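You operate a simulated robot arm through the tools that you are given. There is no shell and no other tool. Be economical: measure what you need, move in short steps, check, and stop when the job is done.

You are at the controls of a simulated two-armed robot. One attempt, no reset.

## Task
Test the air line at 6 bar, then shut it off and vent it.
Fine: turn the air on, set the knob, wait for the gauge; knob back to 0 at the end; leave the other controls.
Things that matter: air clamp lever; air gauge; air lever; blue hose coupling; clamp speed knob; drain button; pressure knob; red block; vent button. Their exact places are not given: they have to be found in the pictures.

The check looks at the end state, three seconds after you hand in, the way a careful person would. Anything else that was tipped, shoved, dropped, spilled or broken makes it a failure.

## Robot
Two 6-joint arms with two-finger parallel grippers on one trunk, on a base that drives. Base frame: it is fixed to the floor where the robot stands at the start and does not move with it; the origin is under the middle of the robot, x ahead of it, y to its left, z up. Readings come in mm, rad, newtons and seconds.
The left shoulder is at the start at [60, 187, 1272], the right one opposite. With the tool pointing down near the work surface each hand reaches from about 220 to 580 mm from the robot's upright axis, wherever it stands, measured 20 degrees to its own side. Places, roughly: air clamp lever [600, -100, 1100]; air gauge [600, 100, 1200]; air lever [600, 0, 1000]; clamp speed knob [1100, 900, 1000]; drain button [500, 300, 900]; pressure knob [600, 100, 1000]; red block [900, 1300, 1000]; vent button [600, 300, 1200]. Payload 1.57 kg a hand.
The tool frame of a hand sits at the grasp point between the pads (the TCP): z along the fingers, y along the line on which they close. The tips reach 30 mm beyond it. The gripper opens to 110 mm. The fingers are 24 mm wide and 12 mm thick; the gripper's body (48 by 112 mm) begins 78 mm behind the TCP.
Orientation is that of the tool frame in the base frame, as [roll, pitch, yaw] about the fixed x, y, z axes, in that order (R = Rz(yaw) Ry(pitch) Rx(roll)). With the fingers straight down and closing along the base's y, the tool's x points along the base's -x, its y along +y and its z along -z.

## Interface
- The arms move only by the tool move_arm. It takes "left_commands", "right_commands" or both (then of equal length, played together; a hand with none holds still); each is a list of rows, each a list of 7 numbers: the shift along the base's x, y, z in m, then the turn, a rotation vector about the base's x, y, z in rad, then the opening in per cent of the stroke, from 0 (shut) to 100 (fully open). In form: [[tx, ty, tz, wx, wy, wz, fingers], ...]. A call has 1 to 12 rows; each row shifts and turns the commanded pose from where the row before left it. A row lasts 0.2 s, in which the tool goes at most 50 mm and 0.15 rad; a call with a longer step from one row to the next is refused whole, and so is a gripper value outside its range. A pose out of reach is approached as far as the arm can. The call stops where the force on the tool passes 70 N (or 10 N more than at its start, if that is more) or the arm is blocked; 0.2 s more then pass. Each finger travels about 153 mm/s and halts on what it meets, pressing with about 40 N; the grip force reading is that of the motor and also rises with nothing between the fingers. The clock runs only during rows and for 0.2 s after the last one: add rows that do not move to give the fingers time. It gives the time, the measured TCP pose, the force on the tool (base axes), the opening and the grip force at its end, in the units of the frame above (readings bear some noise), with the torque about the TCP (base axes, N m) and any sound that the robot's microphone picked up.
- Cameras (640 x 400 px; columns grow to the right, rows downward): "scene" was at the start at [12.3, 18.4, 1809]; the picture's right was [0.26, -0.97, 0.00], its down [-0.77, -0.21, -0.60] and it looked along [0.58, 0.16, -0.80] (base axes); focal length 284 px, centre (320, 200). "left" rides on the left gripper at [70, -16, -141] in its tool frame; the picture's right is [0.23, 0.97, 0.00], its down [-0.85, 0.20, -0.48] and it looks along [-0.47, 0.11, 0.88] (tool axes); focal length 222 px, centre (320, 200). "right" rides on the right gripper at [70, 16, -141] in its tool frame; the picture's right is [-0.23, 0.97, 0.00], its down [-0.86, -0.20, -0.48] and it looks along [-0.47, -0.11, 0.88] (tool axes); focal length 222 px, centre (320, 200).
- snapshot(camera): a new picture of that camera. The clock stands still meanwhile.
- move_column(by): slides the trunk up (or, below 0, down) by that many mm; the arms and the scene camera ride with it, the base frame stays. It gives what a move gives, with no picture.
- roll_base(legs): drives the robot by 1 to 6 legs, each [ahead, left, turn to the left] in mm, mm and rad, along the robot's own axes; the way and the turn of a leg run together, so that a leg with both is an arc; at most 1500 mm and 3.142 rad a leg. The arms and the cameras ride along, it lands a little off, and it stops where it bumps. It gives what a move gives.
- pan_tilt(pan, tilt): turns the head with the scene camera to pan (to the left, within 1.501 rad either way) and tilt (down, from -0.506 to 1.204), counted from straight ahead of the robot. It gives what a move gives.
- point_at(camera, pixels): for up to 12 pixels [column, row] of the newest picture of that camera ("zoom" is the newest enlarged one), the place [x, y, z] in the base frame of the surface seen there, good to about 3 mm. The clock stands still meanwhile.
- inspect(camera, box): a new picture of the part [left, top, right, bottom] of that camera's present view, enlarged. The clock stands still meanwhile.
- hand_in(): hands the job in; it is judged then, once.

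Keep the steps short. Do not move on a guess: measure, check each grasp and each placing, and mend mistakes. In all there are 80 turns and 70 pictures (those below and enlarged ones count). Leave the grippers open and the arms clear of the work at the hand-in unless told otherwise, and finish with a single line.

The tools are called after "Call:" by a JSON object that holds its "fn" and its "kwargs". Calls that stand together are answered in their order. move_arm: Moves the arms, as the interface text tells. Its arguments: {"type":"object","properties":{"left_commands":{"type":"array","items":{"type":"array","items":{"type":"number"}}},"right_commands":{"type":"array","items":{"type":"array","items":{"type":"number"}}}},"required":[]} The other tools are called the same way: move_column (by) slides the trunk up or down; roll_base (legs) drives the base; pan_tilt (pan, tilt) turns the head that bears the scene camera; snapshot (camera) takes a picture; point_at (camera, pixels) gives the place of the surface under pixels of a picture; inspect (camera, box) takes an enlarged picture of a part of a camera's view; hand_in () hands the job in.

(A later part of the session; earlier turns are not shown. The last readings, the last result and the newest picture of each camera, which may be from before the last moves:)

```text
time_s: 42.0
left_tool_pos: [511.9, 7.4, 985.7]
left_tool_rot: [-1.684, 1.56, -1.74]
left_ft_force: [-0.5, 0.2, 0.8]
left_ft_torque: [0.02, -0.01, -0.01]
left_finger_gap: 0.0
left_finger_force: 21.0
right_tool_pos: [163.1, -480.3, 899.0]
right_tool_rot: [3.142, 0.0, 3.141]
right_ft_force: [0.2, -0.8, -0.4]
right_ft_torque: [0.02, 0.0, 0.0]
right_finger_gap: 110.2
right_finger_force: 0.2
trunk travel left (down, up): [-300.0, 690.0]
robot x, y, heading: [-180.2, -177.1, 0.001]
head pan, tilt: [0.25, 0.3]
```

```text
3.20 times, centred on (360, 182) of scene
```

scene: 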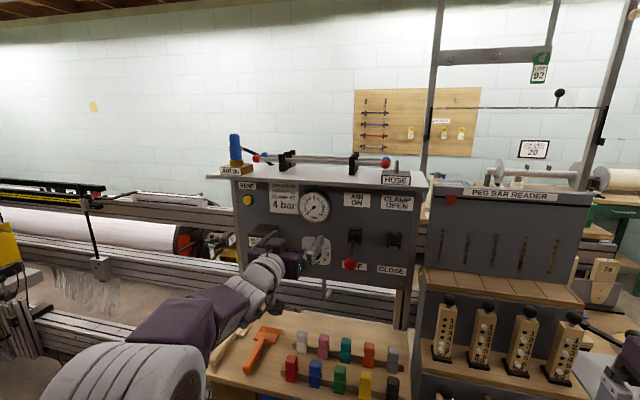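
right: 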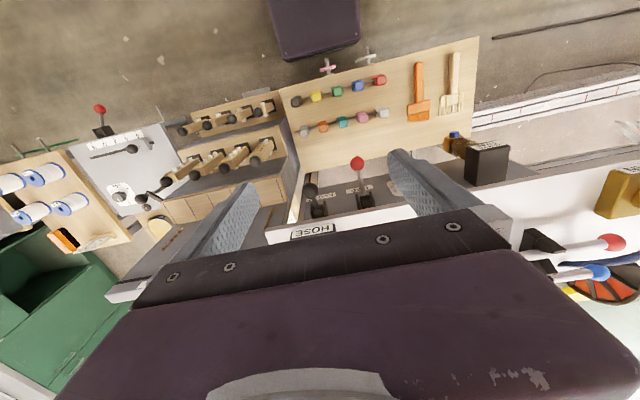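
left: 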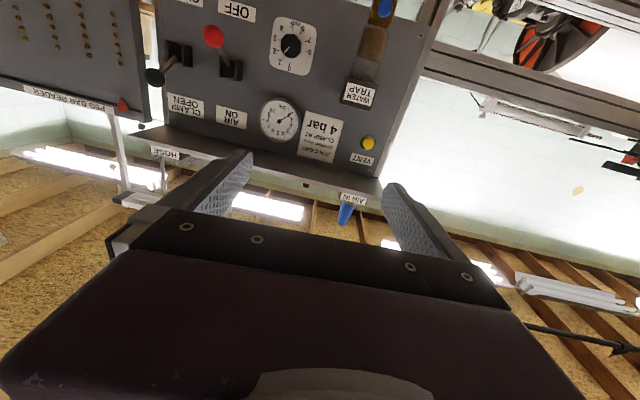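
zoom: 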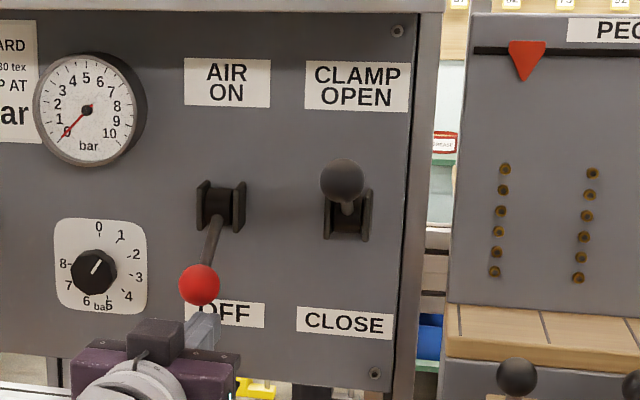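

Fingers are under the ball. I'll push straight up about 100 mm in small steps.

Call:
{"fn": "move_arm", "kwargs": {"left_commands": [[0, 0, 0.015, 0, 0, 0, 0], [0, 0, 0.015, 0, 0, 0, 0], [0, 0, 0.015, 0, 0, 0, 0], [0, 0, 0.015, 0, 0, 0, 0], [0, 0, 0.015, 0, 0, 0, 0], [0, 0, 0.015, 0, 0, 0, 0], [0, 0, 0.012, 0, 0, 0, 0], [0, 0, 0, 0, 0, 0, 0]]}}

Call:
{"fn": "inspect", "kwargs": {"camera": "scene", "box": [260, 120, 460, 245]}}

```text
time_s: 43.8
left_tool_pos: [510.9, 6.9, 1087.1]
left_tool_rot: [-1.654, 1.558, -1.713]
left_ft_force: [-1.6, 0.8, 0.2]
left_ft_torque: [0.0, -0.07, 0.0]
left_finger_gap: 0.0
left_finger_force: 21.4
right_tool_pos: [162.6, -481.2, 898.4]
right_tool_rot: [-3.141, 0.0, 3.141]
right_ft_force: [0.0, 0.1, 0.1]
right_ft_torque: [0.0, -0.01, -0.04]
right_finger_gap: 109.8
right_finger_force: 0.0
trunk travel left (down, up): [-300.0, 690.0]
robot x, y, heading: [-178.7, -181.3, -0.0]
head pan, tilt: [0.25, 0.3]
```

```text
3.20 times, centred on (360, 182) of scene
```

zoom: 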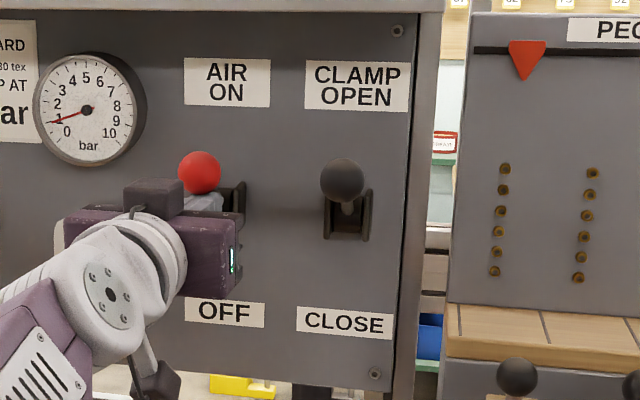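

The lever is up at ON and the gauge rose to about 1 bar. I'll withdraw down and back, then go toward the knob's line with the fingers opening.

Call:
{"fn": "move_arm", "kwargs": {"left_commands": [[-0.01, 0, -0.02, 0, 0, 0, 0], [-0.04, 0, 0, 0, 0, 0, 0], [-0.03, 0, 0, 0, 0, 0, 0], [0, 0.03, -0.02, 0, 0, 0, 50], [0, 0.03, -0.02, 0, 0, 0, 60], [0, 0.03, -0.02, 0, 0, 0, 60], [0, 0.03, -0.007, 0, 0, 0, 60], [0, 0, 0, 0, 0, 0, 60]]}}

Call:
{"fn": "move_arm", "kwargs": {"left_commands": [[0, 0, 0, -0.14, 0, 0, 60], [0, 0, 0, -0.14, 0, 0, 60], [0, 0, 0, -0.14, 0, 0, 60], [0, 0, 0, -0.14, 0, 0, 60], [0, 0, 0, -0.14, 0, 0, 60], [0, 0, 0, -0.14, 0, 0, 60], [0, 0, 0, -0.14, 0, 0, 60], [0, 0, 0, -0.14, 0, 0, 60], [0, 0, 0, -0.14, 0, 0, 60], [0, 0, 0, -0.14, 0, 0, 60], [0, 0, 0, -0.1, 0, 0, 60], [0, 0, 0, 0, 0, 0, 60]]}}

Call:
{"fn": "snapshot", "kwargs": {"camera": "left"}}

Call:
{"fn": "inspect", "kwargs": {"camera": "scene", "box": [180, 120, 420, 270]}}

```text
time_s: 45.5
left_tool_pos: [433.8, 125.9, 1004.8]
left_tool_rot: [-1.694, 1.559, -1.754]
left_ft_force: [1.0, 0.6, 0.1]
left_ft_torque: [0.0, 0.0, -0.02]
left_finger_gap: 66.0
left_finger_force: 0.1
left hand out of reach, approached as far as the arm can: row 1
right_tool_pos: [161.7, -481.1, 898.9]
right_tool_rot: [3.141, 0.0, -3.141]
right_ft_force: [1.1, 0.3, 0.2]
right_ft_torque: [0.01, 0.03, 0.02]
right_finger_gap: 110.0
right_finger_force: 0.0
trunk travel left (down, up): [-300.0, 690.0]
robot x, y, heading: [-177.9, -177.2, 0.003]
head pan, tilt: [0.25, 0.3]
```

```text
time_s: 48.1
left_tool_pos: [433.9, 125.9, 1005.0]
left_tool_rot: [-1.513, 0.059, -1.572]
left_ft_force: [0.2, 0.1, -0.5]
left_ft_torque: [-0.01, 0.0, -0.03]
left_finger_gap: 66.0
left_finger_force: 0.0
right_tool_pos: [162.6, -480.9, 899.0]
right_tool_rot: [-3.14, 0.001, -3.14]
right_ft_force: [-0.2, 0.2, 0.0]
right_ft_torque: [-0.03, 0.01, -0.01]
right_finger_gap: 110.0
right_finger_force: 0.0
trunk travel left (down, up): [-300.0, 690.0]
robot x, y, heading: [-177.0, -180.0, -0.001]
head pan, tilt: [0.25, 0.3]
```

```text
43 pictures are left
```

left: 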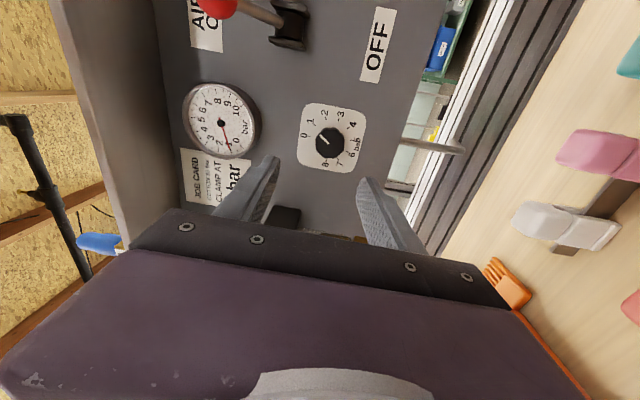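

```text
2.67 times, centred on (300, 195) of scene
```

zoom: 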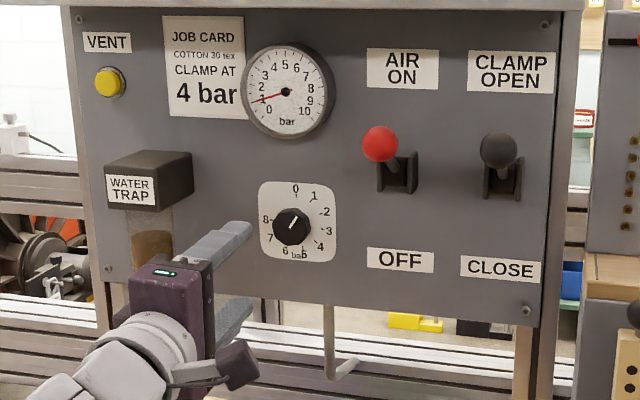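

Roll works. The tool is tilted up about 3°, which I'll correct. First I'll re-measure the knob in this zoom and in the left camera.

Call:
{"fn": "point_at", "kwargs": {"camera": "zoom", "pixels": [[292, 227], [276, 228], [308, 229], [293, 212], [292, 240], [296, 217], [108, 82], [126, 82], [380, 145]]}}

Call:
{"fn": "point_at", "kwargs": {"camera": "left", "pixels": [[331, 143], [318, 143], [343, 145], [330, 131], [331, 155]]}}

```text
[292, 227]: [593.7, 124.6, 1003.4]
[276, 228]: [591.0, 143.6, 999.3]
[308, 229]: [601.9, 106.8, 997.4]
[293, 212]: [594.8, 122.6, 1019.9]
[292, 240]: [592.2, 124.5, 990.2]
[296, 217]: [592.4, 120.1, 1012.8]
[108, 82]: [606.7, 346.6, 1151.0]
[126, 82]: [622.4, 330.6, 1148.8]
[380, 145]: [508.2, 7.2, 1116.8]
```

```text
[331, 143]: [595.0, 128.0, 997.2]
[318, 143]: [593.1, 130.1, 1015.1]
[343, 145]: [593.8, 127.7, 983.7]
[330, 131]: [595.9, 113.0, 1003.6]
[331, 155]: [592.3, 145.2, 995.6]
```

The knob centre is (≈594 face, 127.5, 1000). I'll correct the tilt, align, and advance to tips 20 mm short of the knob.

Call:
{"fn": "move_arm", "kwargs": {"left_commands": [[0, 0.002, -0.005, 0, 0.058, 0, 60], [0.035, 0, 0, 0, 0, 0, 60], [0.035, 0, 0, 0, 0, 0, 60], [0.035, 0, 0, 0, 0, 0, 60], [0, 0, 0, 0, 0, 0, 60]]}}

Call:
{"fn": "snapshot", "kwargs": {"camera": "left"}}

```text
time_s: 49.4
left_tool_pos: [538.4, 129.4, 1000.1]
left_tool_rot: [-1.57, 0.058, -1.577]
left_ft_force: [-0.4, -0.7, 0.4]
left_ft_torque: [0.02, 0.01, -0.01]
left_finger_gap: 66.0
left_finger_force: 0.0
right_tool_pos: [162.6, -479.7, 900.0]
right_tool_rot: [-3.141, -0.001, 3.141]
right_ft_force: [-0.5, 0.1, 0.2]
right_ft_torque: [0.03, -0.01, -0.01]
right_finger_gap: 109.9
right_finger_force: 0.0
trunk travel left (down, up): [-300.0, 690.0]
robot x, y, heading: [-180.9, -182.7, -0.001]
head pan, tilt: [0.25, 0.3]
```

```text
41 pictures are left
```

left: 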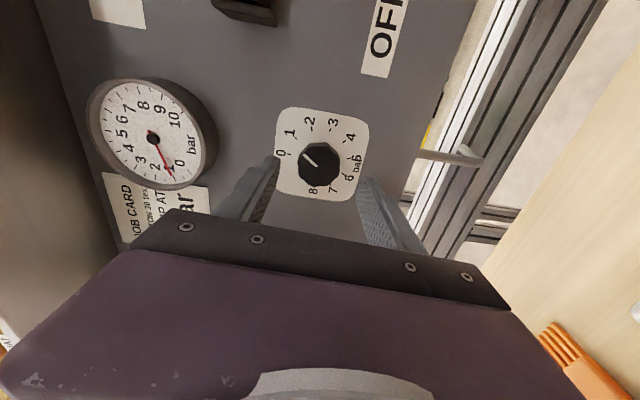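

Aligned. I'll advance 44 mm to straddle the knob and close.

Call:
{"fn": "move_arm", "kwargs": {"left_commands": [[0.022, -0.001, 0, 0, 0, 0, 60], [0.022, -0.001, 0, 0, 0, 0, 60], [0, 0, 0, 0, 0, 0, 60], [0, 0, 0, 0, 0, 0, 25], [0, 0, 0, 0, 0, 0, 25], [0, 0, 0, 0, 0, 0, 25]]}}

```text
time_s: 50.8
left_tool_pos: [581.4, 126.3, 1000.3]
left_tool_rot: [-1.568, 0.06, -1.578]
left_ft_force: [2.4, 0.9, 4.3]
left_ft_torque: [0.03, -0.08, -0.05]
left_finger_gap: 39.7
left_finger_force: 45.4
right_tool_pos: [162.8, -480.2, 900.6]
right_tool_rot: [3.141, 0.0, -3.141]
right_ft_force: [0.1, 0.0, -0.4]
right_ft_torque: [0.02, 0.0, -0.02]
right_finger_gap: 110.2
right_finger_force: 0.1
trunk travel left (down, up): [-300.0, 690.0]
robot x, y, heading: [-179.1, -177.2, -0.003]
head pan, tilt: [0.25, 0.3]
```

It's gripped (gap 39.7, 45 N). I'll turn clockwise (about +x) 1.4 rad and check the gauge and knob.

Call:
{"fn": "move_arm", "kwargs": {"left_commands": [[0, 0, 0, 0.14, 0, 0, 25], [0, 0, 0, 0.14, 0, 0, 25], [0, 0, 0, 0.14, 0, 0, 25], [0, 0, 0, 0.14, 0, 0, 25], [0, 0, 0, 0.14, 0, 0, 25], [0, 0, 0, 0.14, 0, 0, 25], [0, 0, 0, 0.14, 0, 0, 25], [0, 0, 0, 0.14, 0, 0, 25], [0, 0, 0, 0.14, 0, 0, 25], [0, 0, 0, 0.14, 0, 0, 25], [0, 0, 0, 0, 0, 0, 25]]}}

Call:
{"fn": "snapshot", "kwargs": {"camera": "left"}}

Call:
{"fn": "inspect", "kwargs": {"camera": "scene", "box": [220, 120, 380, 230]}}

```text
time_s: 53.1
left_tool_pos: [583.0, 129.1, 998.1]
left_tool_rot: [-1.639, 1.457, -1.64]
left_ft_force: [-22.5, 5.5, -23.9]
left_ft_torque: [-0.01, 0.63, 0.47]
left_finger_gap: 39.7
left_finger_force: 45.0
right_tool_pos: [162.2, -478.4, 900.4]
right_tool_rot: [-3.138, 0.0, -3.141]
right_ft_force: [-0.5, 0.1, -0.1]
right_ft_torque: [0.0, 0.01, 0.01]
right_finger_gap: 110.0
right_finger_force: 0.1
trunk travel left (down, up): [-300.0, 690.0]
robot x, y, heading: [-180.8, -177.7, -0.0]
head pan, tilt: [0.25, 0.3]
```

```text
40 pictures are left
```

left: 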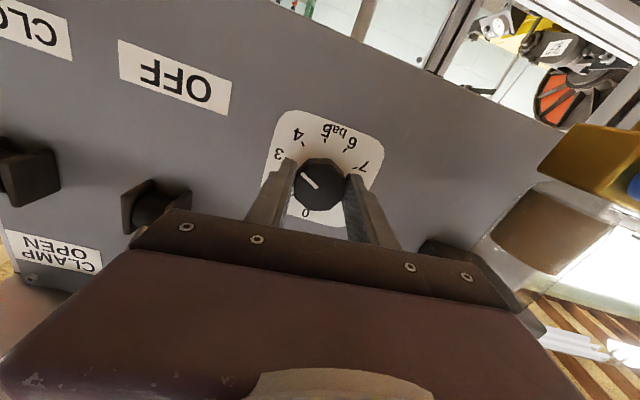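

```text
3.64 times, centred on (300, 175) of scene
```

zoom: 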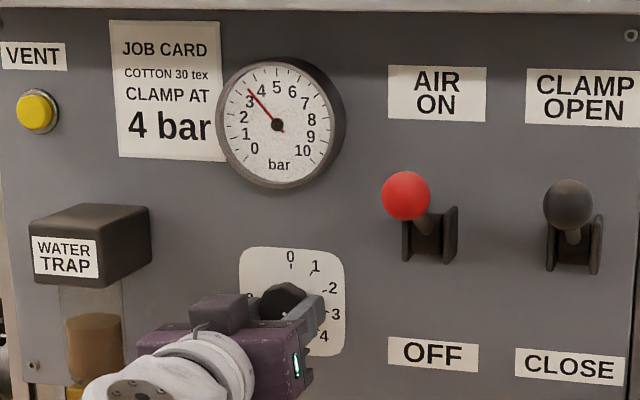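

Gauge and pointer are near 3.3. I'll continue turning 1.26 rad.

Call:
{"fn": "move_arm", "kwargs": {"left_commands": [[0, 0, 0, 0.14, 0, 0, 25], [0, 0, 0, 0.14, 0, 0, 25], [0, 0, 0, 0.14, 0, 0, 25], [0, 0, 0, 0.14, 0, 0, 25], [0, 0, 0, 0.14, 0, 0, 25], [0, 0, 0, 0.14, 0, 0, 25], [0, 0, 0, 0.14, 0, 0, 25], [0, 0, 0, 0.14, 0, 0, 25], [0, 0, 0, 0.14, 0, 0, 25], [0, 0, 0, 0, 0, 0, 25]]}}

Call:
{"fn": "snapshot", "kwargs": {"camera": "left"}}

Call:
{"fn": "inspect", "kwargs": {"camera": "scene", "box": [220, 120, 380, 230]}}

```text
time_s: 55.4
left_tool_pos: [582.3, 131.6, 999.3]
left_tool_rot: [1.573, 0.425, 1.579]
left_ft_force: [-3.7, 22.3, -6.0]
left_ft_torque: [0.04, 0.28, -0.13]
left_finger_gap: 39.7
left_finger_force: 44.9
right_tool_pos: [164.4, -476.3, 900.9]
right_tool_rot: [-3.137, 0.001, 3.141]
right_ft_force: [0.3, -0.2, 0.6]
right_ft_torque: [0.03, -0.01, 0.0]
right_finger_gap: 109.9
right_finger_force: 0.0
trunk travel left (down, up): [-300.0, 690.0]
robot x, y, heading: [-179.4, -178.8, 0.0]
head pan, tilt: [0.25, 0.3]
```

```text
38 pictures are left
```

left: 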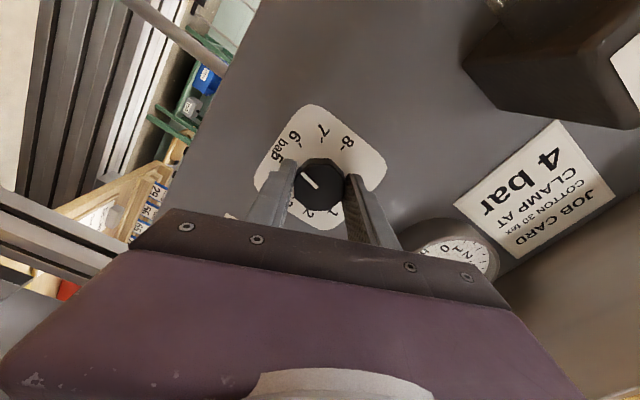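

```text
3.64 times, centred on (300, 175) of scene
```

zoom: 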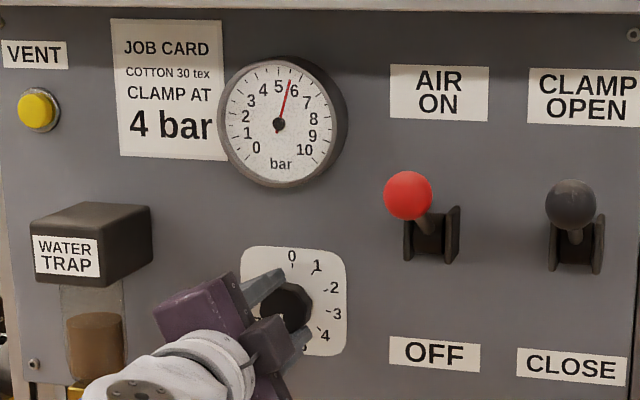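

The gauge reads about 5.5. I'll turn 0.27 rad more, then wait for it to settle.

Call:
{"fn": "move_arm", "kwargs": {"left_commands": [[0, 0, 0, 0.135, 0, 0, 25], [0, 0, 0, 0.135, 0, 0, 25], [0, 0, 0, 0, 0, 0, 25], [0, 0, 0, 0, 0, 0, 25], [0, 0, 0, 0, 0, 0, 25], [0, 0, 0, 0, 0, 0, 25], [0, 0, 0, 0, 0, 0, 25], [0, 0, 0, 0, 0, 0, 25], [0, 0, 0, 0, 0, 0, 25], [0, 0, 0, 0, 0, 0, 25]]}}

Call:
{"fn": "inspect", "kwargs": {"camera": "scene", "box": [270, 130, 320, 175]}}

Call:
{"fn": "inspect", "kwargs": {"camera": "left", "box": [230, 90, 400, 240]}}

```text
time_s: 57.5
left_tool_pos: [582.7, 133.0, 1000.4]
left_tool_rot: [1.569, 0.158, 1.581]
left_ft_force: [15.8, 25.8, 17.3]
left_ft_torque: [-0.05, -0.01, -0.39]
left_finger_gap: 39.7
left_finger_force: 44.8
right_tool_pos: [163.0, -478.4, 900.9]
right_tool_rot: [-3.139, 0.002, 3.141]
right_ft_force: [0.0, -0.1, -0.2]
right_ft_torque: [0.01, -0.01, -0.01]
right_finger_gap: 110.0
right_finger_force: 0.1
trunk travel left (down, up): [-300.0, 690.0]
robot x, y, heading: [-180.6, -178.2, -0.001]
head pan, tilt: [0.25, 0.3]
```

```text
8.89 times, centred on (295, 152) of scene
```

zoom: 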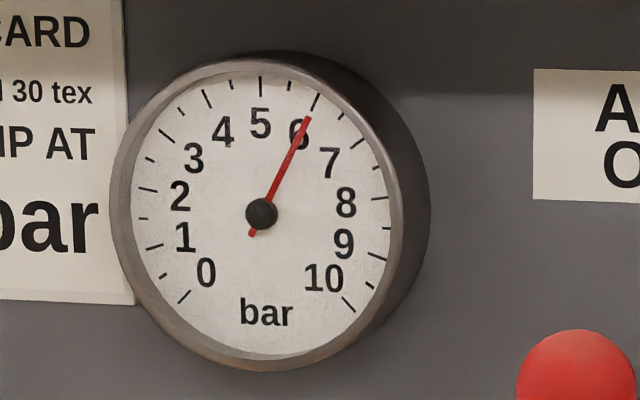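

```text
2.67 times, centred on (315, 165) of left
```

zoom: 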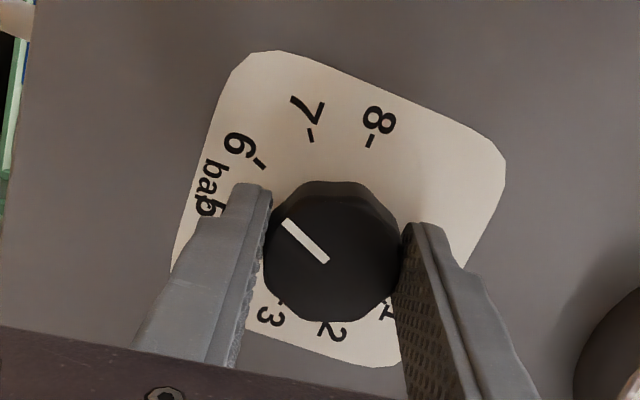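

The gauge sits on 6 and the pointer is at 6. I'll hold about 2.6 s more and confirm it's steady.

Call:
{"fn": "move_arm", "kwargs": {"left_commands": [[0, 0, 0, 0, 0, 0, 25], [0, 0, 0, 0, 0, 0, 25], [0, 0, 0, 0, 0, 0, 25], [0, 0, 0, 0, 0, 0, 25], [0, 0, 0, 0, 0, 0, 25], [0, 0, 0, 0, 0, 0, 25], [0, 0, 0, 0, 0, 0, 25], [0, 0, 0, 0, 0, 0, 25], [0, 0, 0, 0, 0, 0, 25], [0, 0, 0, 0, 0, 0, 25], [0, 0, 0, 0, 0, 0, 25], [0, 0, 0, 0, 0, 0, 25]]}}

Call:
{"fn": "inspect", "kwargs": {"camera": "scene", "box": [270, 130, 320, 175]}}

```text
time_s: 60.1
left_tool_pos: [582.2, 131.2, 1000.0]
left_tool_rot: [1.568, 0.157, 1.585]
left_ft_force: [20.9, 25.0, 24.3]
left_ft_torque: [-0.08, -0.07, 0.16]
left_finger_gap: 39.7
left_finger_force: 44.8
right_tool_pos: [162.5, -477.9, 900.6]
right_tool_rot: [-3.137, 0.0, -3.14]
right_ft_force: [0.4, -0.1, -0.2]
right_ft_torque: [0.01, 0.0, -0.02]
right_finger_gap: 110.1
right_finger_force: 0.0
trunk travel left (down, up): [-300.0, 690.0]
robot x, y, heading: [-182.1, -180.2, 0.001]
head pan, tilt: [0.25, 0.3]
```

```text
8.89 times, centred on (295, 152) of scene
```

zoom: 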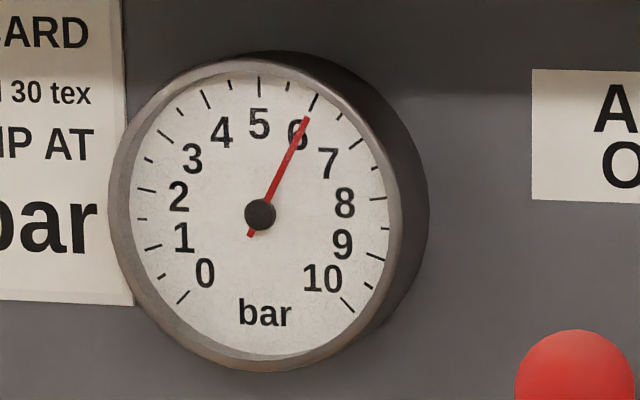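

The gauge is steady at 6 bar. Next is shutting the air off: I'll release the knob and back out 140 mm.

Call:
{"fn": "move_arm", "kwargs": {"left_commands": [[0, 0, 0, 0, 0, 0, 60], [0, 0, 0, 0, 0, 0, 60], [0, 0, 0, 0, 0, 0, 60], [-0.03, 0, 0, 0, 0, 0, 60], [-0.04, 0, 0, 0, 0, 0, 60], [-0.04, 0, 0, 0, 0, 0, 60], [-0.04, 0, 0, 0, 0, 0, 60], [0, 0, 0, 0, 0, 0, 0]]}}

Call:
{"fn": "move_column", "kwargs": {"by": 60}}

Call:
{"fn": "move_arm", "kwargs": {"left_commands": [[0, -0.02, 0.03, 0, 0, 0, 0], [0, -0.03, 0.03, 0, 0, 0, 0], [0, -0.03, 0.03, 0, 0, 0, 0], [0, -0.035, 0, 0, 0, 0, 0], [0, 0, 0, 0, 0, 0, 0]]}}

Call:
{"fn": "inspect", "kwargs": {"camera": "scene", "box": [220, 120, 420, 270]}}

```text
time_s: 62.0
left_tool_pos: [469.3, 140.5, 1060.0]
left_tool_rot: [1.579, 0.155, 1.577]
left_ft_force: [0.0, 0.2, -0.2]
left_ft_torque: [0.01, -0.01, -0.02]
left_finger_gap: 0.0
left_finger_force: 21.7
left hand out of reach, approached as far as the arm can: row 4, 5, 6, 7
right_tool_pos: [163.3, -480.2, 899.6]
right_tool_rot: [3.14, -0.001, 3.141]
right_ft_force: [0.7, 0.9, -0.4]
right_ft_torque: [-0.03, 0.03, 0.02]
right_finger_gap: 110.0
right_finger_force: 0.1
trunk travel left (down, up): [-300.0, 690.0]
robot x, y, heading: [-183.7, -176.1, 0.0]
head pan, tilt: [0.25, 0.3]
```

```text
time_s: 63.0
left_tool_pos: [468.9, 140.1, 1121.1]
left_tool_rot: [1.581, 0.154, 1.577]
left_ft_force: [-0.2, 0.7, -0.3]
left_ft_torque: [0.01, -0.01, -0.03]
left_finger_gap: 0.1
left_finger_force: 21.0
right_tool_pos: [163.5, -479.4, 959.8]
right_tool_rot: [-3.14, 0.0, 3.141]
right_ft_force: [0.1, 0.1, -0.1]
right_ft_torque: [0.03, -0.02, 0.01]
right_finger_gap: 110.0
right_finger_force: 0.0
trunk travel left (down, up): [-360.0, 630.0]
robot x, y, heading: [-182.4, -178.1, 0.0]
head pan, tilt: [0.25, 0.3]
```

```text
time_s: 64.2
left_tool_pos: [468.2, 25.4, 1211.5]
left_tool_rot: [1.577, 0.156, 1.579]
left_ft_force: [0.0, -0.1, 0.4]
left_ft_torque: [0.02, 0.02, 0.01]
left_finger_gap: 0.0
left_finger_force: 21.7
right_tool_pos: [162.3, -478.9, 959.4]
right_tool_rot: [3.141, -0.001, 3.14]
right_ft_force: [0.1, 1.0, -0.4]
right_ft_torque: [0.0, 0.0, -0.05]
right_finger_gap: 110.1
right_finger_force: 0.0
trunk travel left (down, up): [-360.0, 630.0]
robot x, y, heading: [-176.7, -177.1, 0.005]
head pan, tilt: [0.25, 0.3]
```

```text
2.67 times, centred on (320, 195) of scene
```

zoom: 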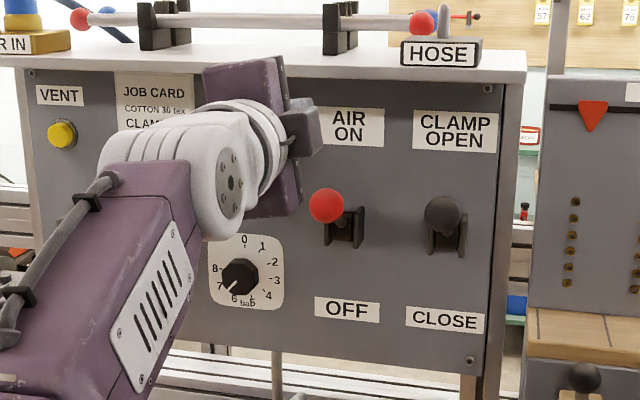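

The hand is at (468, 25, 1211), above and left of the red ball. I'll move to right above the ball at (503, 8, 1163).

Call:
{"fn": "move_arm", "kwargs": {"left_commands": [[0.0, -0.017, -0.02, 0, 0, 0, 0], [0.01, 0, -0.02, 0, 0, 0, 0], [0.025, 0, -0.008, 0, 0, 0, 0], [0, 0, 0, 0, 0, 0, 0]]}}

Call:
{"fn": "inspect", "kwargs": {"camera": "scene", "box": [220, 120, 420, 270]}}

```text
time_s: 65.2
left_tool_pos: [503.3, 8.4, 1162.8]
left_tool_rot: [1.579, 0.156, 1.576]
left_ft_force: [-0.4, -0.2, 0.9]
left_ft_torque: [0.0, 0.04, -0.01]
left_finger_gap: 0.0
left_finger_force: 21.4
right_tool_pos: [161.5, -480.4, 960.0]
right_tool_rot: [3.14, -0.001, 3.141]
right_ft_force: [0.3, 0.1, 0.5]
right_ft_torque: [0.0, -0.03, 0.02]
right_finger_gap: 110.0
right_finger_force: 0.0
trunk travel left (down, up): [-360.0, 630.0]
robot x, y, heading: [-182.2, -175.0, 0.001]
head pan, tilt: [0.25, 0.3]
```

```text
2.67 times, centred on (320, 195) of scene
```

zoom: 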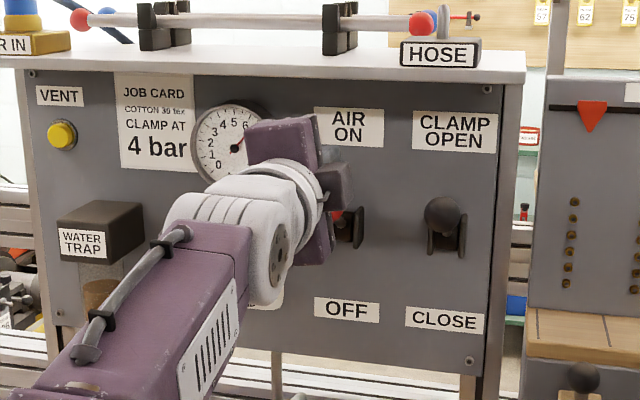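

In position. I'll push down 106 mm in small steps.

Call:
{"fn": "move_arm", "kwargs": {"left_commands": [[0, 0, -0.015, 0, 0, 0, 0], [0, 0, -0.015, 0, 0, 0, 0], [0, 0, -0.015, 0, 0, 0, 0], [0, 0, -0.015, 0, 0, 0, 0], [0, 0, -0.015, 0, 0, 0, 0], [0, 0, -0.015, 0, 0, 0, 0], [0, 0, -0.015, 0, 0, 0, 0], [0, 0, 0, 0, 0, 0, 0]]}}

Call:
{"fn": "inspect", "kwargs": {"camera": "scene", "box": [220, 120, 420, 270]}}

```text
time_s: 67.0
left_tool_pos: [504.8, 7.6, 1064.9]
left_tool_rot: [1.579, 0.153, 1.579]
left_ft_force: [0.9, 0.5, 0.0]
left_ft_torque: [0.0, 0.01, 0.02]
left_finger_gap: 0.0
left_finger_force: 21.1
left hand out of reach, approached as far as the arm can: row 3, 4
right_tool_pos: [163.0, -480.1, 959.7]
right_tool_rot: [3.141, 0.0, 3.14]
right_ft_force: [-0.6, 1.0, -0.1]
right_ft_torque: [0.0, -0.01, -0.04]
right_finger_gap: 110.1
right_finger_force: 0.2
trunk travel left (down, up): [-360.0, 630.0]
robot x, y, heading: [-183.8, -178.1, 0.0]
head pan, tilt: [0.25, 0.3]
```

```text
2.67 times, centred on (320, 195) of scene
```

zoom: 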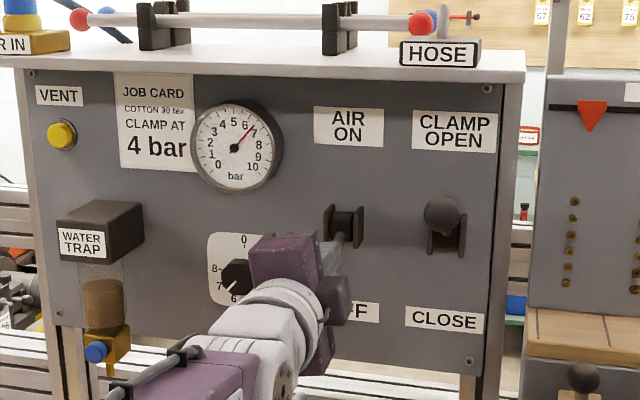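

The ball is out of sight below the hand. The gauge seems a little over 6, so I'll check it and the knob closely.

Call:
{"fn": "inspect", "kwargs": {"camera": "scene", "box": [280, 150, 330, 195]}}

Call:
{"fn": "snapshot", "kwargs": {"camera": "left"}}

```text
8.89 times, centred on (305, 172) of scene
```

zoom: 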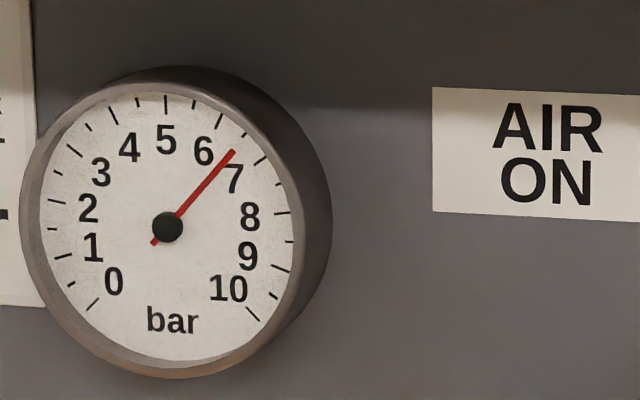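

```text
29 pictures are left
```

left: 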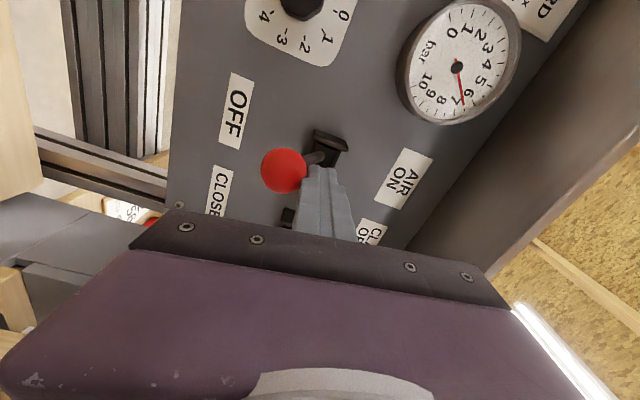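

The knob got nudged to about 6.6 while I was releasing it. The test itself had held a steady 6.0 for over 4 s. I'll check where the lever ball is now.

Call:
{"fn": "point_at", "kwargs": {"camera": "left", "pixels": [[283, 170], [270, 172], [297, 165], [284, 155], [284, 185]]}}

```text
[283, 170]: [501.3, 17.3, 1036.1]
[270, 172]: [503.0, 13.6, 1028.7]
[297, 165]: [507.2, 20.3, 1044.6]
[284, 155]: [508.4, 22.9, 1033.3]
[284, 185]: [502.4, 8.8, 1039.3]
```

The ball is at z≈1033, close to its original OFF place (≈1028–1031). I'll press a little further to be sure, then lift off upward.

Call:
{"fn": "move_arm", "kwargs": {"left_commands": [[0, 0, -0.007, 0, 0, 0, 0], [0, 0, -0.007, 0, 0, 0, 0], [0, 0, 0, 0, 0, 0, 0]]}}

Call:
{"fn": "move_arm", "kwargs": {"left_commands": [[0, 0, 0.03, 0, 0, 0, 0], [0, 0, 0.03, 0, 0, 0, 0], [0, 0, 0.03, 0, 0, 0, 0], [-0.03, 0, 0.01, 0, 0, 0, 0], [0, 0.03, 0, 0, 0, 0, 0], [0, 0.04, 0, 0, 0, 0, 0], [0, 0.04, 0, 0, 0, 0, 0], [0, 0, 0, 0, 0, 0, 0]]}}

Call:
{"fn": "inspect", "kwargs": {"camera": "scene", "box": [220, 120, 420, 270]}}

```text
time_s: 67.8
left_tool_pos: [505.6, 7.1, 1053.5]
left_tool_rot: [1.58, 0.152, 1.576]
left_ft_force: [0.2, 0.2, 0.1]
left_ft_torque: [0.02, -0.02, -0.02]
left_finger_gap: 0.0
left_finger_force: 20.8
right_tool_pos: [163.0, -481.4, 958.6]
right_tool_rot: [3.142, 0.001, 3.14]
right_ft_force: [1.1, 0.7, 0.0]
right_ft_torque: [0.02, 0.0, -0.01]
right_finger_gap: 109.8
right_finger_force: 0.0
trunk travel left (down, up): [-360.0, 630.0]
robot x, y, heading: [-179.0, -178.7, 0.003]
head pan, tilt: [0.25, 0.3]
```

```text
time_s: 69.5
left_tool_pos: [474.6, 117.7, 1154.0]
left_tool_rot: [1.578, 0.154, 1.577]
left_ft_force: [-0.3, 0.1, -0.6]
left_ft_torque: [-0.03, 0.03, 0.01]
left_finger_gap: 0.2
left_finger_force: 21.7
right_tool_pos: [162.2, -481.9, 959.8]
right_tool_rot: [3.141, 0.0, -3.14]
right_ft_force: [-0.4, 0.2, -0.6]
right_ft_torque: [0.02, 0.01, 0.0]
right_finger_gap: 110.3
right_finger_force: 0.1
trunk travel left (down, up): [-360.0, 630.0]
robot x, y, heading: [-181.0, -179.2, 0.001]
head pan, tilt: [0.25, 0.3]
```

```text
2.67 times, centred on (320, 195) of scene
```

zoom: 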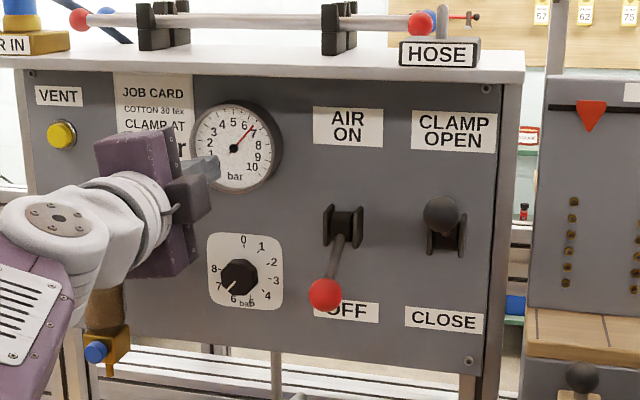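

The air lever is back at OFF and the line holds pressure. Next is the vent button, at about (607, 346, 1151). The hand is at z 1154 and x 475, clear of the trap, so I'll drive the base 226 mm left.

Call:
{"fn": "roll_base", "kwargs": {"legs": [[0, 226, 0]]}}

Call:
{"fn": "inspect", "kwargs": {"camera": "scene", "box": [220, 100, 440, 260]}}

Call:
{"fn": "snapshot", "kwargs": {"camera": "left"}}

```text
time_s: 71.3
left_tool_pos: [474.7, 345.0, 1153.7]
left_tool_rot: [1.579, 0.155, 1.574]
left_ft_force: [0.5, -0.3, -0.2]
left_ft_torque: [0.01, -0.02, -0.02]
left_finger_gap: 0.0
left_finger_force: 21.2
right_tool_pos: [163.3, -252.6, 960.0]
right_tool_rot: [-3.138, -0.001, 3.139]
right_ft_force: [0.5, 0.7, -0.2]
right_ft_torque: [-0.01, 0.0, 0.03]
right_finger_gap: 110.2
right_finger_force: 0.1
trunk travel left (down, up): [-360.0, 630.0]
robot x, y, heading: [-177.8, 46.0, 0.001]
head pan, tilt: [0.25, 0.3]
```

```text
2.50 times, centred on (330, 180) of scene
```

zoom: 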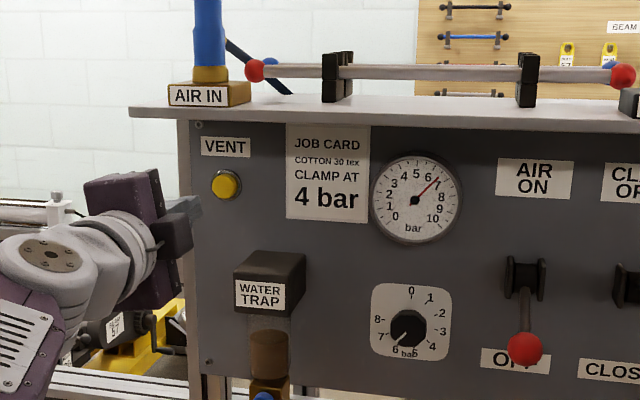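

```text
26 pictures are left
```

left: 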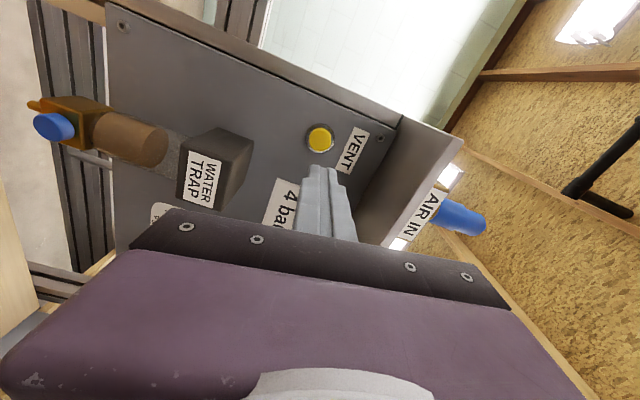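

Call:
{"fn": "point_at", "kwargs": {"camera": "zoom", "pixels": [[225, 185], [214, 185], [237, 186], [225, 174], [225, 196], [140, 112]]}}

Call:
{"fn": "point_at", "kwargs": {"camera": "left", "pixels": [[320, 139], [311, 139], [329, 139], [320, 130], [320, 148]]}}

```text
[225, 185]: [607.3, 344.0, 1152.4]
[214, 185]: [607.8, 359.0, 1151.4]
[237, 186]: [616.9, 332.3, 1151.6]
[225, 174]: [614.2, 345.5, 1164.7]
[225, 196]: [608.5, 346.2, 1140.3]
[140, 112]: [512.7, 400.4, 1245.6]
```

```text
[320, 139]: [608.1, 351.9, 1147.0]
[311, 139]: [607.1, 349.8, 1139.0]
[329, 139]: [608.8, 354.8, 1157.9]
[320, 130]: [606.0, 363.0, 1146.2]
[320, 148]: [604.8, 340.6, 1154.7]
```

Button centre ≈ (607, 348, 1151). I'll approach to 8 mm short, then press in small steps and hold.

Call:
{"fn": "move_arm", "kwargs": {"left_commands": [[0.03, 0.003, -0.003, 0, 0, 0, 0], [0.03, 0, 0, 0, 0, 0, 0], [0.03, 0, 0, 0, 0, 0, 0], [0, 0, 0, 0, 0, 0, 0]]}}

Call:
{"fn": "move_arm", "kwargs": {"left_commands": [[0.005, 0, 0, 0, 0, 0, 0], [0.004, 0, 0, 0, 0, 0, 0], [0.003, 0, 0, 0, 0, 0, 0], [0.003, 0, 0, 0, 0, 0, 0], [0.003, 0, 0, 0, 0, 0, 0], [0, 0, 0, 0, 0, 0, 0]]}}

Call:
{"fn": "inspect", "kwargs": {"camera": "scene", "box": [220, 100, 440, 260]}}

```text
time_s: 72.3
left_tool_pos: [545.4, 346.3, 1149.6]
left_tool_rot: [1.577, 0.157, 1.579]
left_ft_force: [-0.2, 0.0, 0.1]
left_ft_torque: [-0.05, 0.03, -0.03]
left_finger_gap: 0.0
left_finger_force: 21.4
left hand out of reach, approached as far as the arm can: row 3
right_tool_pos: [162.3, -253.6, 959.5]
right_tool_rot: [-3.14, 0.001, 3.139]
right_ft_force: [0.0, 0.1, 0.1]
right_ft_torque: [-0.02, 0.0, 0.0]
right_finger_gap: 109.6
right_finger_force: 0.1
trunk travel left (down, up): [-360.0, 630.0]
robot x, y, heading: [-184.6, 51.5, -0.0]
head pan, tilt: [0.25, 0.3]
```

```text
time_s: 73.7
left_tool_pos: [547.6, 348.3, 1146.0]
left_tool_rot: [1.579, 0.154, 1.573]
left_ft_force: [-0.2, -0.1, -0.6]
left_ft_torque: [-0.03, -0.02, 0.01]
left_finger_gap: 0.0
left_finger_force: 20.8
left hand out of reach, approached as far as the arm can: row 1, 2, 4
right_tool_pos: [163.2, -255.1, 958.7]
right_tool_rot: [3.141, -0.002, 3.14]
right_ft_force: [0.4, -0.1, 0.3]
right_ft_torque: [0.0, 0.0, 0.0]
right_finger_gap: 109.9
right_finger_force: 0.1
trunk travel left (down, up): [-360.0, 630.0]
robot x, y, heading: [-177.4, 48.7, -0.003]
head pan, tilt: [0.25, 0.3]
```

```text
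2.50 times, centred on (330, 180) of scene
```

zoom: 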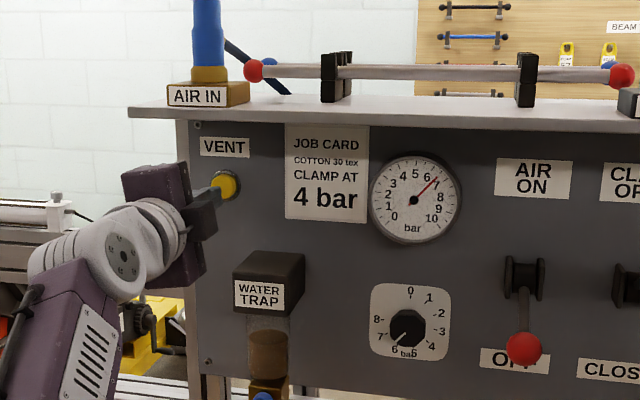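

The arm is at its far limit. I'll pull back 60 mm and drive the base 70 mm ahead.

Call:
{"fn": "move_arm", "kwargs": {"left_commands": [[-0.03, 0, 0.002, 0, 0, 0, 0], [-0.03, 0, 0.002, 0, 0, 0, 0], [0, 0, 0, 0, 0, 0, 0]]}}

Call:
{"fn": "roll_base", "kwargs": {"legs": [[70, 0, 0]]}}

```text
time_s: 74.5
left_tool_pos: [517.1, 356.1, 1174.9]
left_tool_rot: [1.582, 0.154, 1.575]
left_ft_force: [0.1, -0.4, -0.3]
left_ft_torque: [-0.03, 0.0, -0.03]
left_finger_gap: 0.0
left_finger_force: 22.1
left hand out of reach, approached as far as the arm can: row 1, 2
right_tool_pos: [162.2, -254.0, 958.9]
right_tool_rot: [3.141, 0.0, 3.142]
right_ft_force: [0.0, 0.0, 0.5]
right_ft_torque: [0.02, 0.01, -0.02]
right_finger_gap: 110.0
right_finger_force: 0.1
trunk travel left (down, up): [-360.0, 630.0]
robot x, y, heading: [-178.6, 46.0, 0.0]
head pan, tilt: [0.25, 0.3]
```

```text
time_s: 75.5
left_tool_pos: [589.0, 356.5, 1174.8]
left_tool_rot: [1.581, 0.154, 1.575]
left_ft_force: [1.0, 0.5, -1.0]
left_ft_torque: [0.01, -0.03, 0.0]
left_finger_gap: 0.0
left_finger_force: 21.3
right_tool_pos: [234.2, -253.7, 959.5]
right_tool_rot: [-3.141, -0.002, 3.139]
right_ft_force: [0.1, 0.0, 0.2]
right_ft_torque: [0.05, 0.01, -0.02]
right_finger_gap: 109.9
right_finger_force: 0.2
trunk travel left (down, up): [-360.0, 630.0]
robot x, y, heading: [-110.5, 49.7, -0.009]
head pan, tilt: [0.25, 0.3]
heard: click
```

I heard a click: the arm had drifted up while retracting, so the tips now touch near the button. I'll look.

Call:
{"fn": "snapshot", "kwargs": {"camera": "left"}}

Call:
{"fn": "inspect", "kwargs": {"camera": "scene", "box": [220, 80, 440, 240]}}

```text
24 pictures are left
```

left: 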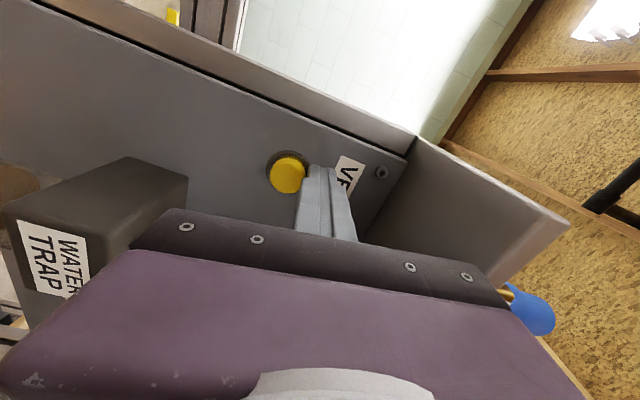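

```text
2.50 times, centred on (330, 160) of scene
```

zoom: 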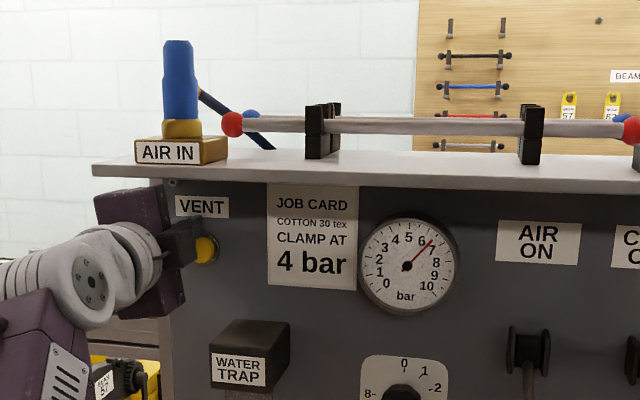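

The gauge is unchanged and nothing is damaged. I'll use base and column for clean straight shifts: base back 22 mm and right 8 mm, then column down 24 mm.

Call:
{"fn": "roll_base", "kwargs": {"legs": [[-24, 0, 0], [0, -8, 0]]}}

Call:
{"fn": "move_column", "kwargs": {"by": -24}}

Call:
{"fn": "snapshot", "kwargs": {"camera": "left"}}

```text
time_s: 76.6
left_tool_pos: [564.3, 348.9, 1175.7]
left_tool_rot: [1.58, 0.154, 1.576]
left_ft_force: [0.1, -0.2, 0.7]
left_ft_torque: [-0.02, 0.0, 0.02]
left_finger_gap: 0.2
left_finger_force: 21.5
right_tool_pos: [209.1, -261.3, 959.8]
right_tool_rot: [3.141, 0.0, 3.14]
right_ft_force: [0.8, -0.5, 0.4]
right_ft_torque: [-0.03, 0.0, -0.02]
right_finger_gap: 110.0
right_finger_force: 0.0
trunk travel left (down, up): [-360.0, 630.0]
robot x, y, heading: [-134.4, 40.7, -0.002]
head pan, tilt: [0.25, 0.3]
```

```text
time_s: 77.3
left_tool_pos: [562.2, 349.5, 1152.4]
left_tool_rot: [1.58, 0.156, 1.576]
left_ft_force: [0.1, -0.4, -0.5]
left_ft_torque: [-0.01, 0.0, 0.02]
left_finger_gap: 0.0
left_finger_force: 21.5
right_tool_pos: [208.2, -262.4, 935.9]
right_tool_rot: [-3.14, -0.001, 3.139]
right_ft_force: [0.3, 0.1, 0.0]
right_ft_torque: [-0.02, 0.0, -0.01]
right_finger_gap: 110.3
right_finger_force: 0.0
trunk travel left (down, up): [-336.0, 654.0]
robot x, y, heading: [-133.4, 41.1, 0.002]
head pan, tilt: [0.25, 0.3]
```

```text
22 pictures are left
```

left: 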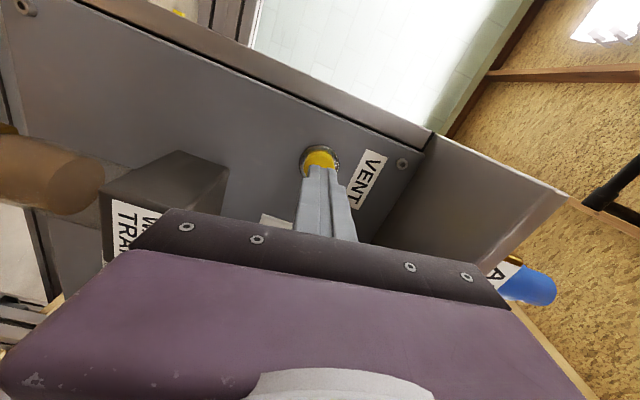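

Tip is in front of the button (x≈592). I'll press forward in 4 mm steps, then hold.

Call:
{"fn": "move_arm", "kwargs": {"left_commands": [[0.006, 0, 0, 0, 0, 0, 0], [0.005, 0, 0, 0, 0, 0, 0], [0.004, 0, 0, 0, 0, 0, 0], [0.004, 0, 0, 0, 0, 0, 0], [0.003, 0, 0, 0, 0, 0, 0], [0.002, 0, 0, 0, 0, 0, 0], [0, 0, 0, 0, 0, 0, 0], [0, 0, 0, 0, 0, 0, 0], [0, 0, 0, 0, 0, 0, 0], [0, 0, 0, 0, 0, 0, 0], [0, 0, 0, 0, 0, 0, 0]]}}

Call:
{"fn": "inspect", "kwargs": {"camera": "scene", "box": [220, 80, 440, 240]}}

```text
time_s: 79.7
left_tool_pos: [569.2, 348.2, 1149.9]
left_tool_rot: [1.582, 0.154, 1.575]
left_ft_force: [0.4, 0.4, -0.5]
left_ft_torque: [-0.01, 0.01, 0.02]
left_finger_gap: 0.0
left_finger_force: 21.4
left hand out of reach, approached as far as the arm can: row 2, 3, 4, 6
right_tool_pos: [208.5, -261.6, 935.2]
right_tool_rot: [-3.141, 0.0, 3.139]
right_ft_force: [-0.1, -0.4, 1.2]
right_ft_torque: [0.04, 0.0, 0.0]
right_finger_gap: 109.7
right_finger_force: 0.0
trunk travel left (down, up): [-336.0, 654.0]
robot x, y, heading: [-133.0, 41.1, 0.002]
head pan, tilt: [0.25, 0.3]
```

```text
2.50 times, centred on (330, 160) of scene
```

zoom: 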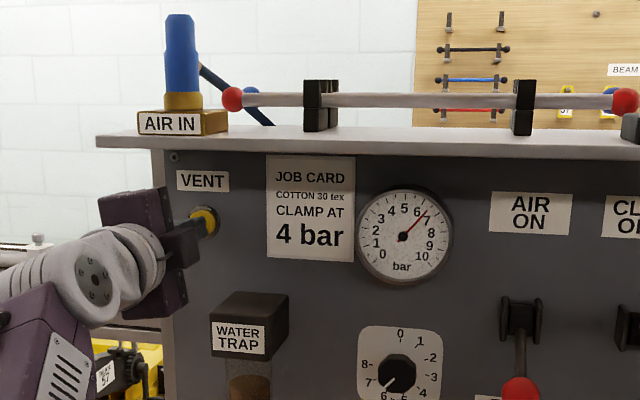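

The arm is at full extent 8 mm short. I'll nudge the base 13 mm forward to press.

Call:
{"fn": "roll_base", "kwargs": {"legs": [[13, 0, 0]]}}

Call:
{"fn": "inspect", "kwargs": {"camera": "scene", "box": [220, 80, 440, 240]}}

```text
time_s: 80.5
left_tool_pos: [583.6, 348.2, 1149.8]
left_tool_rot: [1.58, 0.155, 1.577]
left_ft_force: [-1.9, 1.2, 0.6]
left_ft_torque: [0.0, -0.05, 0.0]
left_finger_gap: 0.0
left_finger_force: 21.4
right_tool_pos: [220.2, -261.9, 935.3]
right_tool_rot: [3.141, 0.001, 3.14]
right_ft_force: [0.0, -0.1, 0.3]
right_ft_torque: [0.02, -0.04, 0.01]
right_finger_gap: 110.1
right_finger_force: 0.1
trunk travel left (down, up): [-336.0, 654.0]
robot x, y, heading: [-120.0, 42.0, 0.001]
head pan, tilt: [0.25, 0.3]
heard: click
```

```text
2.50 times, centred on (330, 160) of scene
```

zoom: 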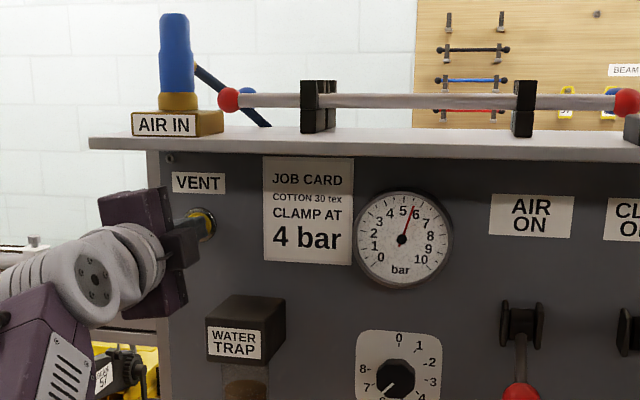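

Click heard and the gauge is falling (now ≈5.5), so I'll hold the button 2.4 s at a time.

Call:
{"fn": "move_arm", "kwargs": {"left_commands": [[0, 0, 0, 0, 0, 0, 0], [0, 0, 0, 0, 0, 0, 0], [0, 0, 0, 0, 0, 0, 0], [0, 0, 0, 0, 0, 0, 0], [0, 0, 0, 0, 0, 0, 0], [0, 0, 0, 0, 0, 0, 0], [0, 0, 0, 0, 0, 0, 0], [0, 0, 0, 0, 0, 0, 0], [0, 0, 0, 0, 0, 0, 0], [0, 0, 0, 0, 0, 0, 0], [0, 0, 0, 0, 0, 0, 0], [0, 0, 0, 0, 0, 0, 0]]}}

Call:
{"fn": "move_arm", "kwargs": {"left_commands": [[0, 0, 0, 0, 0, 0, 0], [0, 0, 0, 0, 0, 0, 0], [0, 0, 0, 0, 0, 0, 0], [0, 0, 0, 0, 0, 0, 0], [0, 0, 0, 0, 0, 0, 0], [0, 0, 0, 0, 0, 0, 0], [0, 0, 0, 0, 0, 0, 0], [0, 0, 0, 0, 0, 0, 0], [0, 0, 0, 0, 0, 0, 0], [0, 0, 0, 0, 0, 0, 0], [0, 0, 0, 0, 0, 0, 0], [0, 0, 0, 0, 0, 0, 0]]}}

Call:
{"fn": "inspect", "kwargs": {"camera": "scene", "box": [220, 80, 440, 240]}}

```text
time_s: 83.1
left_tool_pos: [581.4, 348.5, 1149.2]
left_tool_rot: [1.58, 0.154, 1.578]
left_ft_force: [-3.4, -0.1, 0.6]
left_ft_torque: [-0.02, 0.01, 0.0]
left_finger_gap: 0.0
left_finger_force: 21.2
right_tool_pos: [221.6, -261.7, 934.7]
right_tool_rot: [-3.141, 0.001, 3.139]
right_ft_force: [-0.1, 0.6, -0.4]
right_ft_torque: [0.0, 0.01, -0.01]
right_finger_gap: 109.9
right_finger_force: 0.1
trunk travel left (down, up): [-336.0, 654.0]
robot x, y, heading: [-122.3, 36.1, -0.001]
head pan, tilt: [0.25, 0.3]
```

```text
time_s: 85.7
left_tool_pos: [581.6, 349.2, 1150.2]
left_tool_rot: [1.581, 0.154, 1.575]
left_ft_force: [-3.8, -1.0, -0.7]
left_ft_torque: [-0.02, 0.0, 0.02]
left_finger_gap: 0.1
left_finger_force: 21.6
right_tool_pos: [222.0, -261.5, 935.2]
right_tool_rot: [-3.142, 0.0, 3.14]
right_ft_force: [0.4, 0.3, 0.1]
right_ft_torque: [0.01, 0.01, 0.02]
right_finger_gap: 110.0
right_finger_force: 0.1
trunk travel left (down, up): [-336.0, 654.0]
robot x, y, heading: [-121.2, 37.7, 0.002]
head pan, tilt: [0.25, 0.3]
```

```text
2.50 times, centred on (330, 160) of scene
```

zoom: 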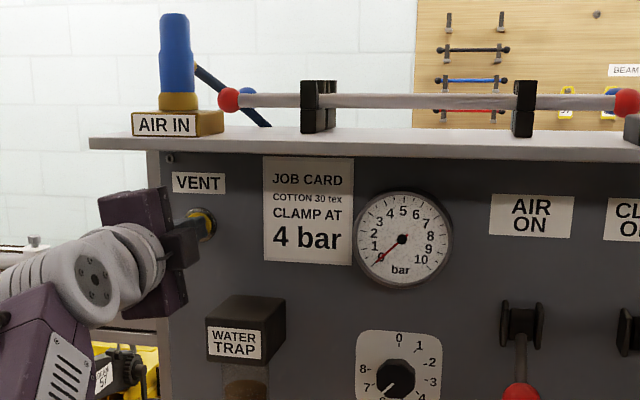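

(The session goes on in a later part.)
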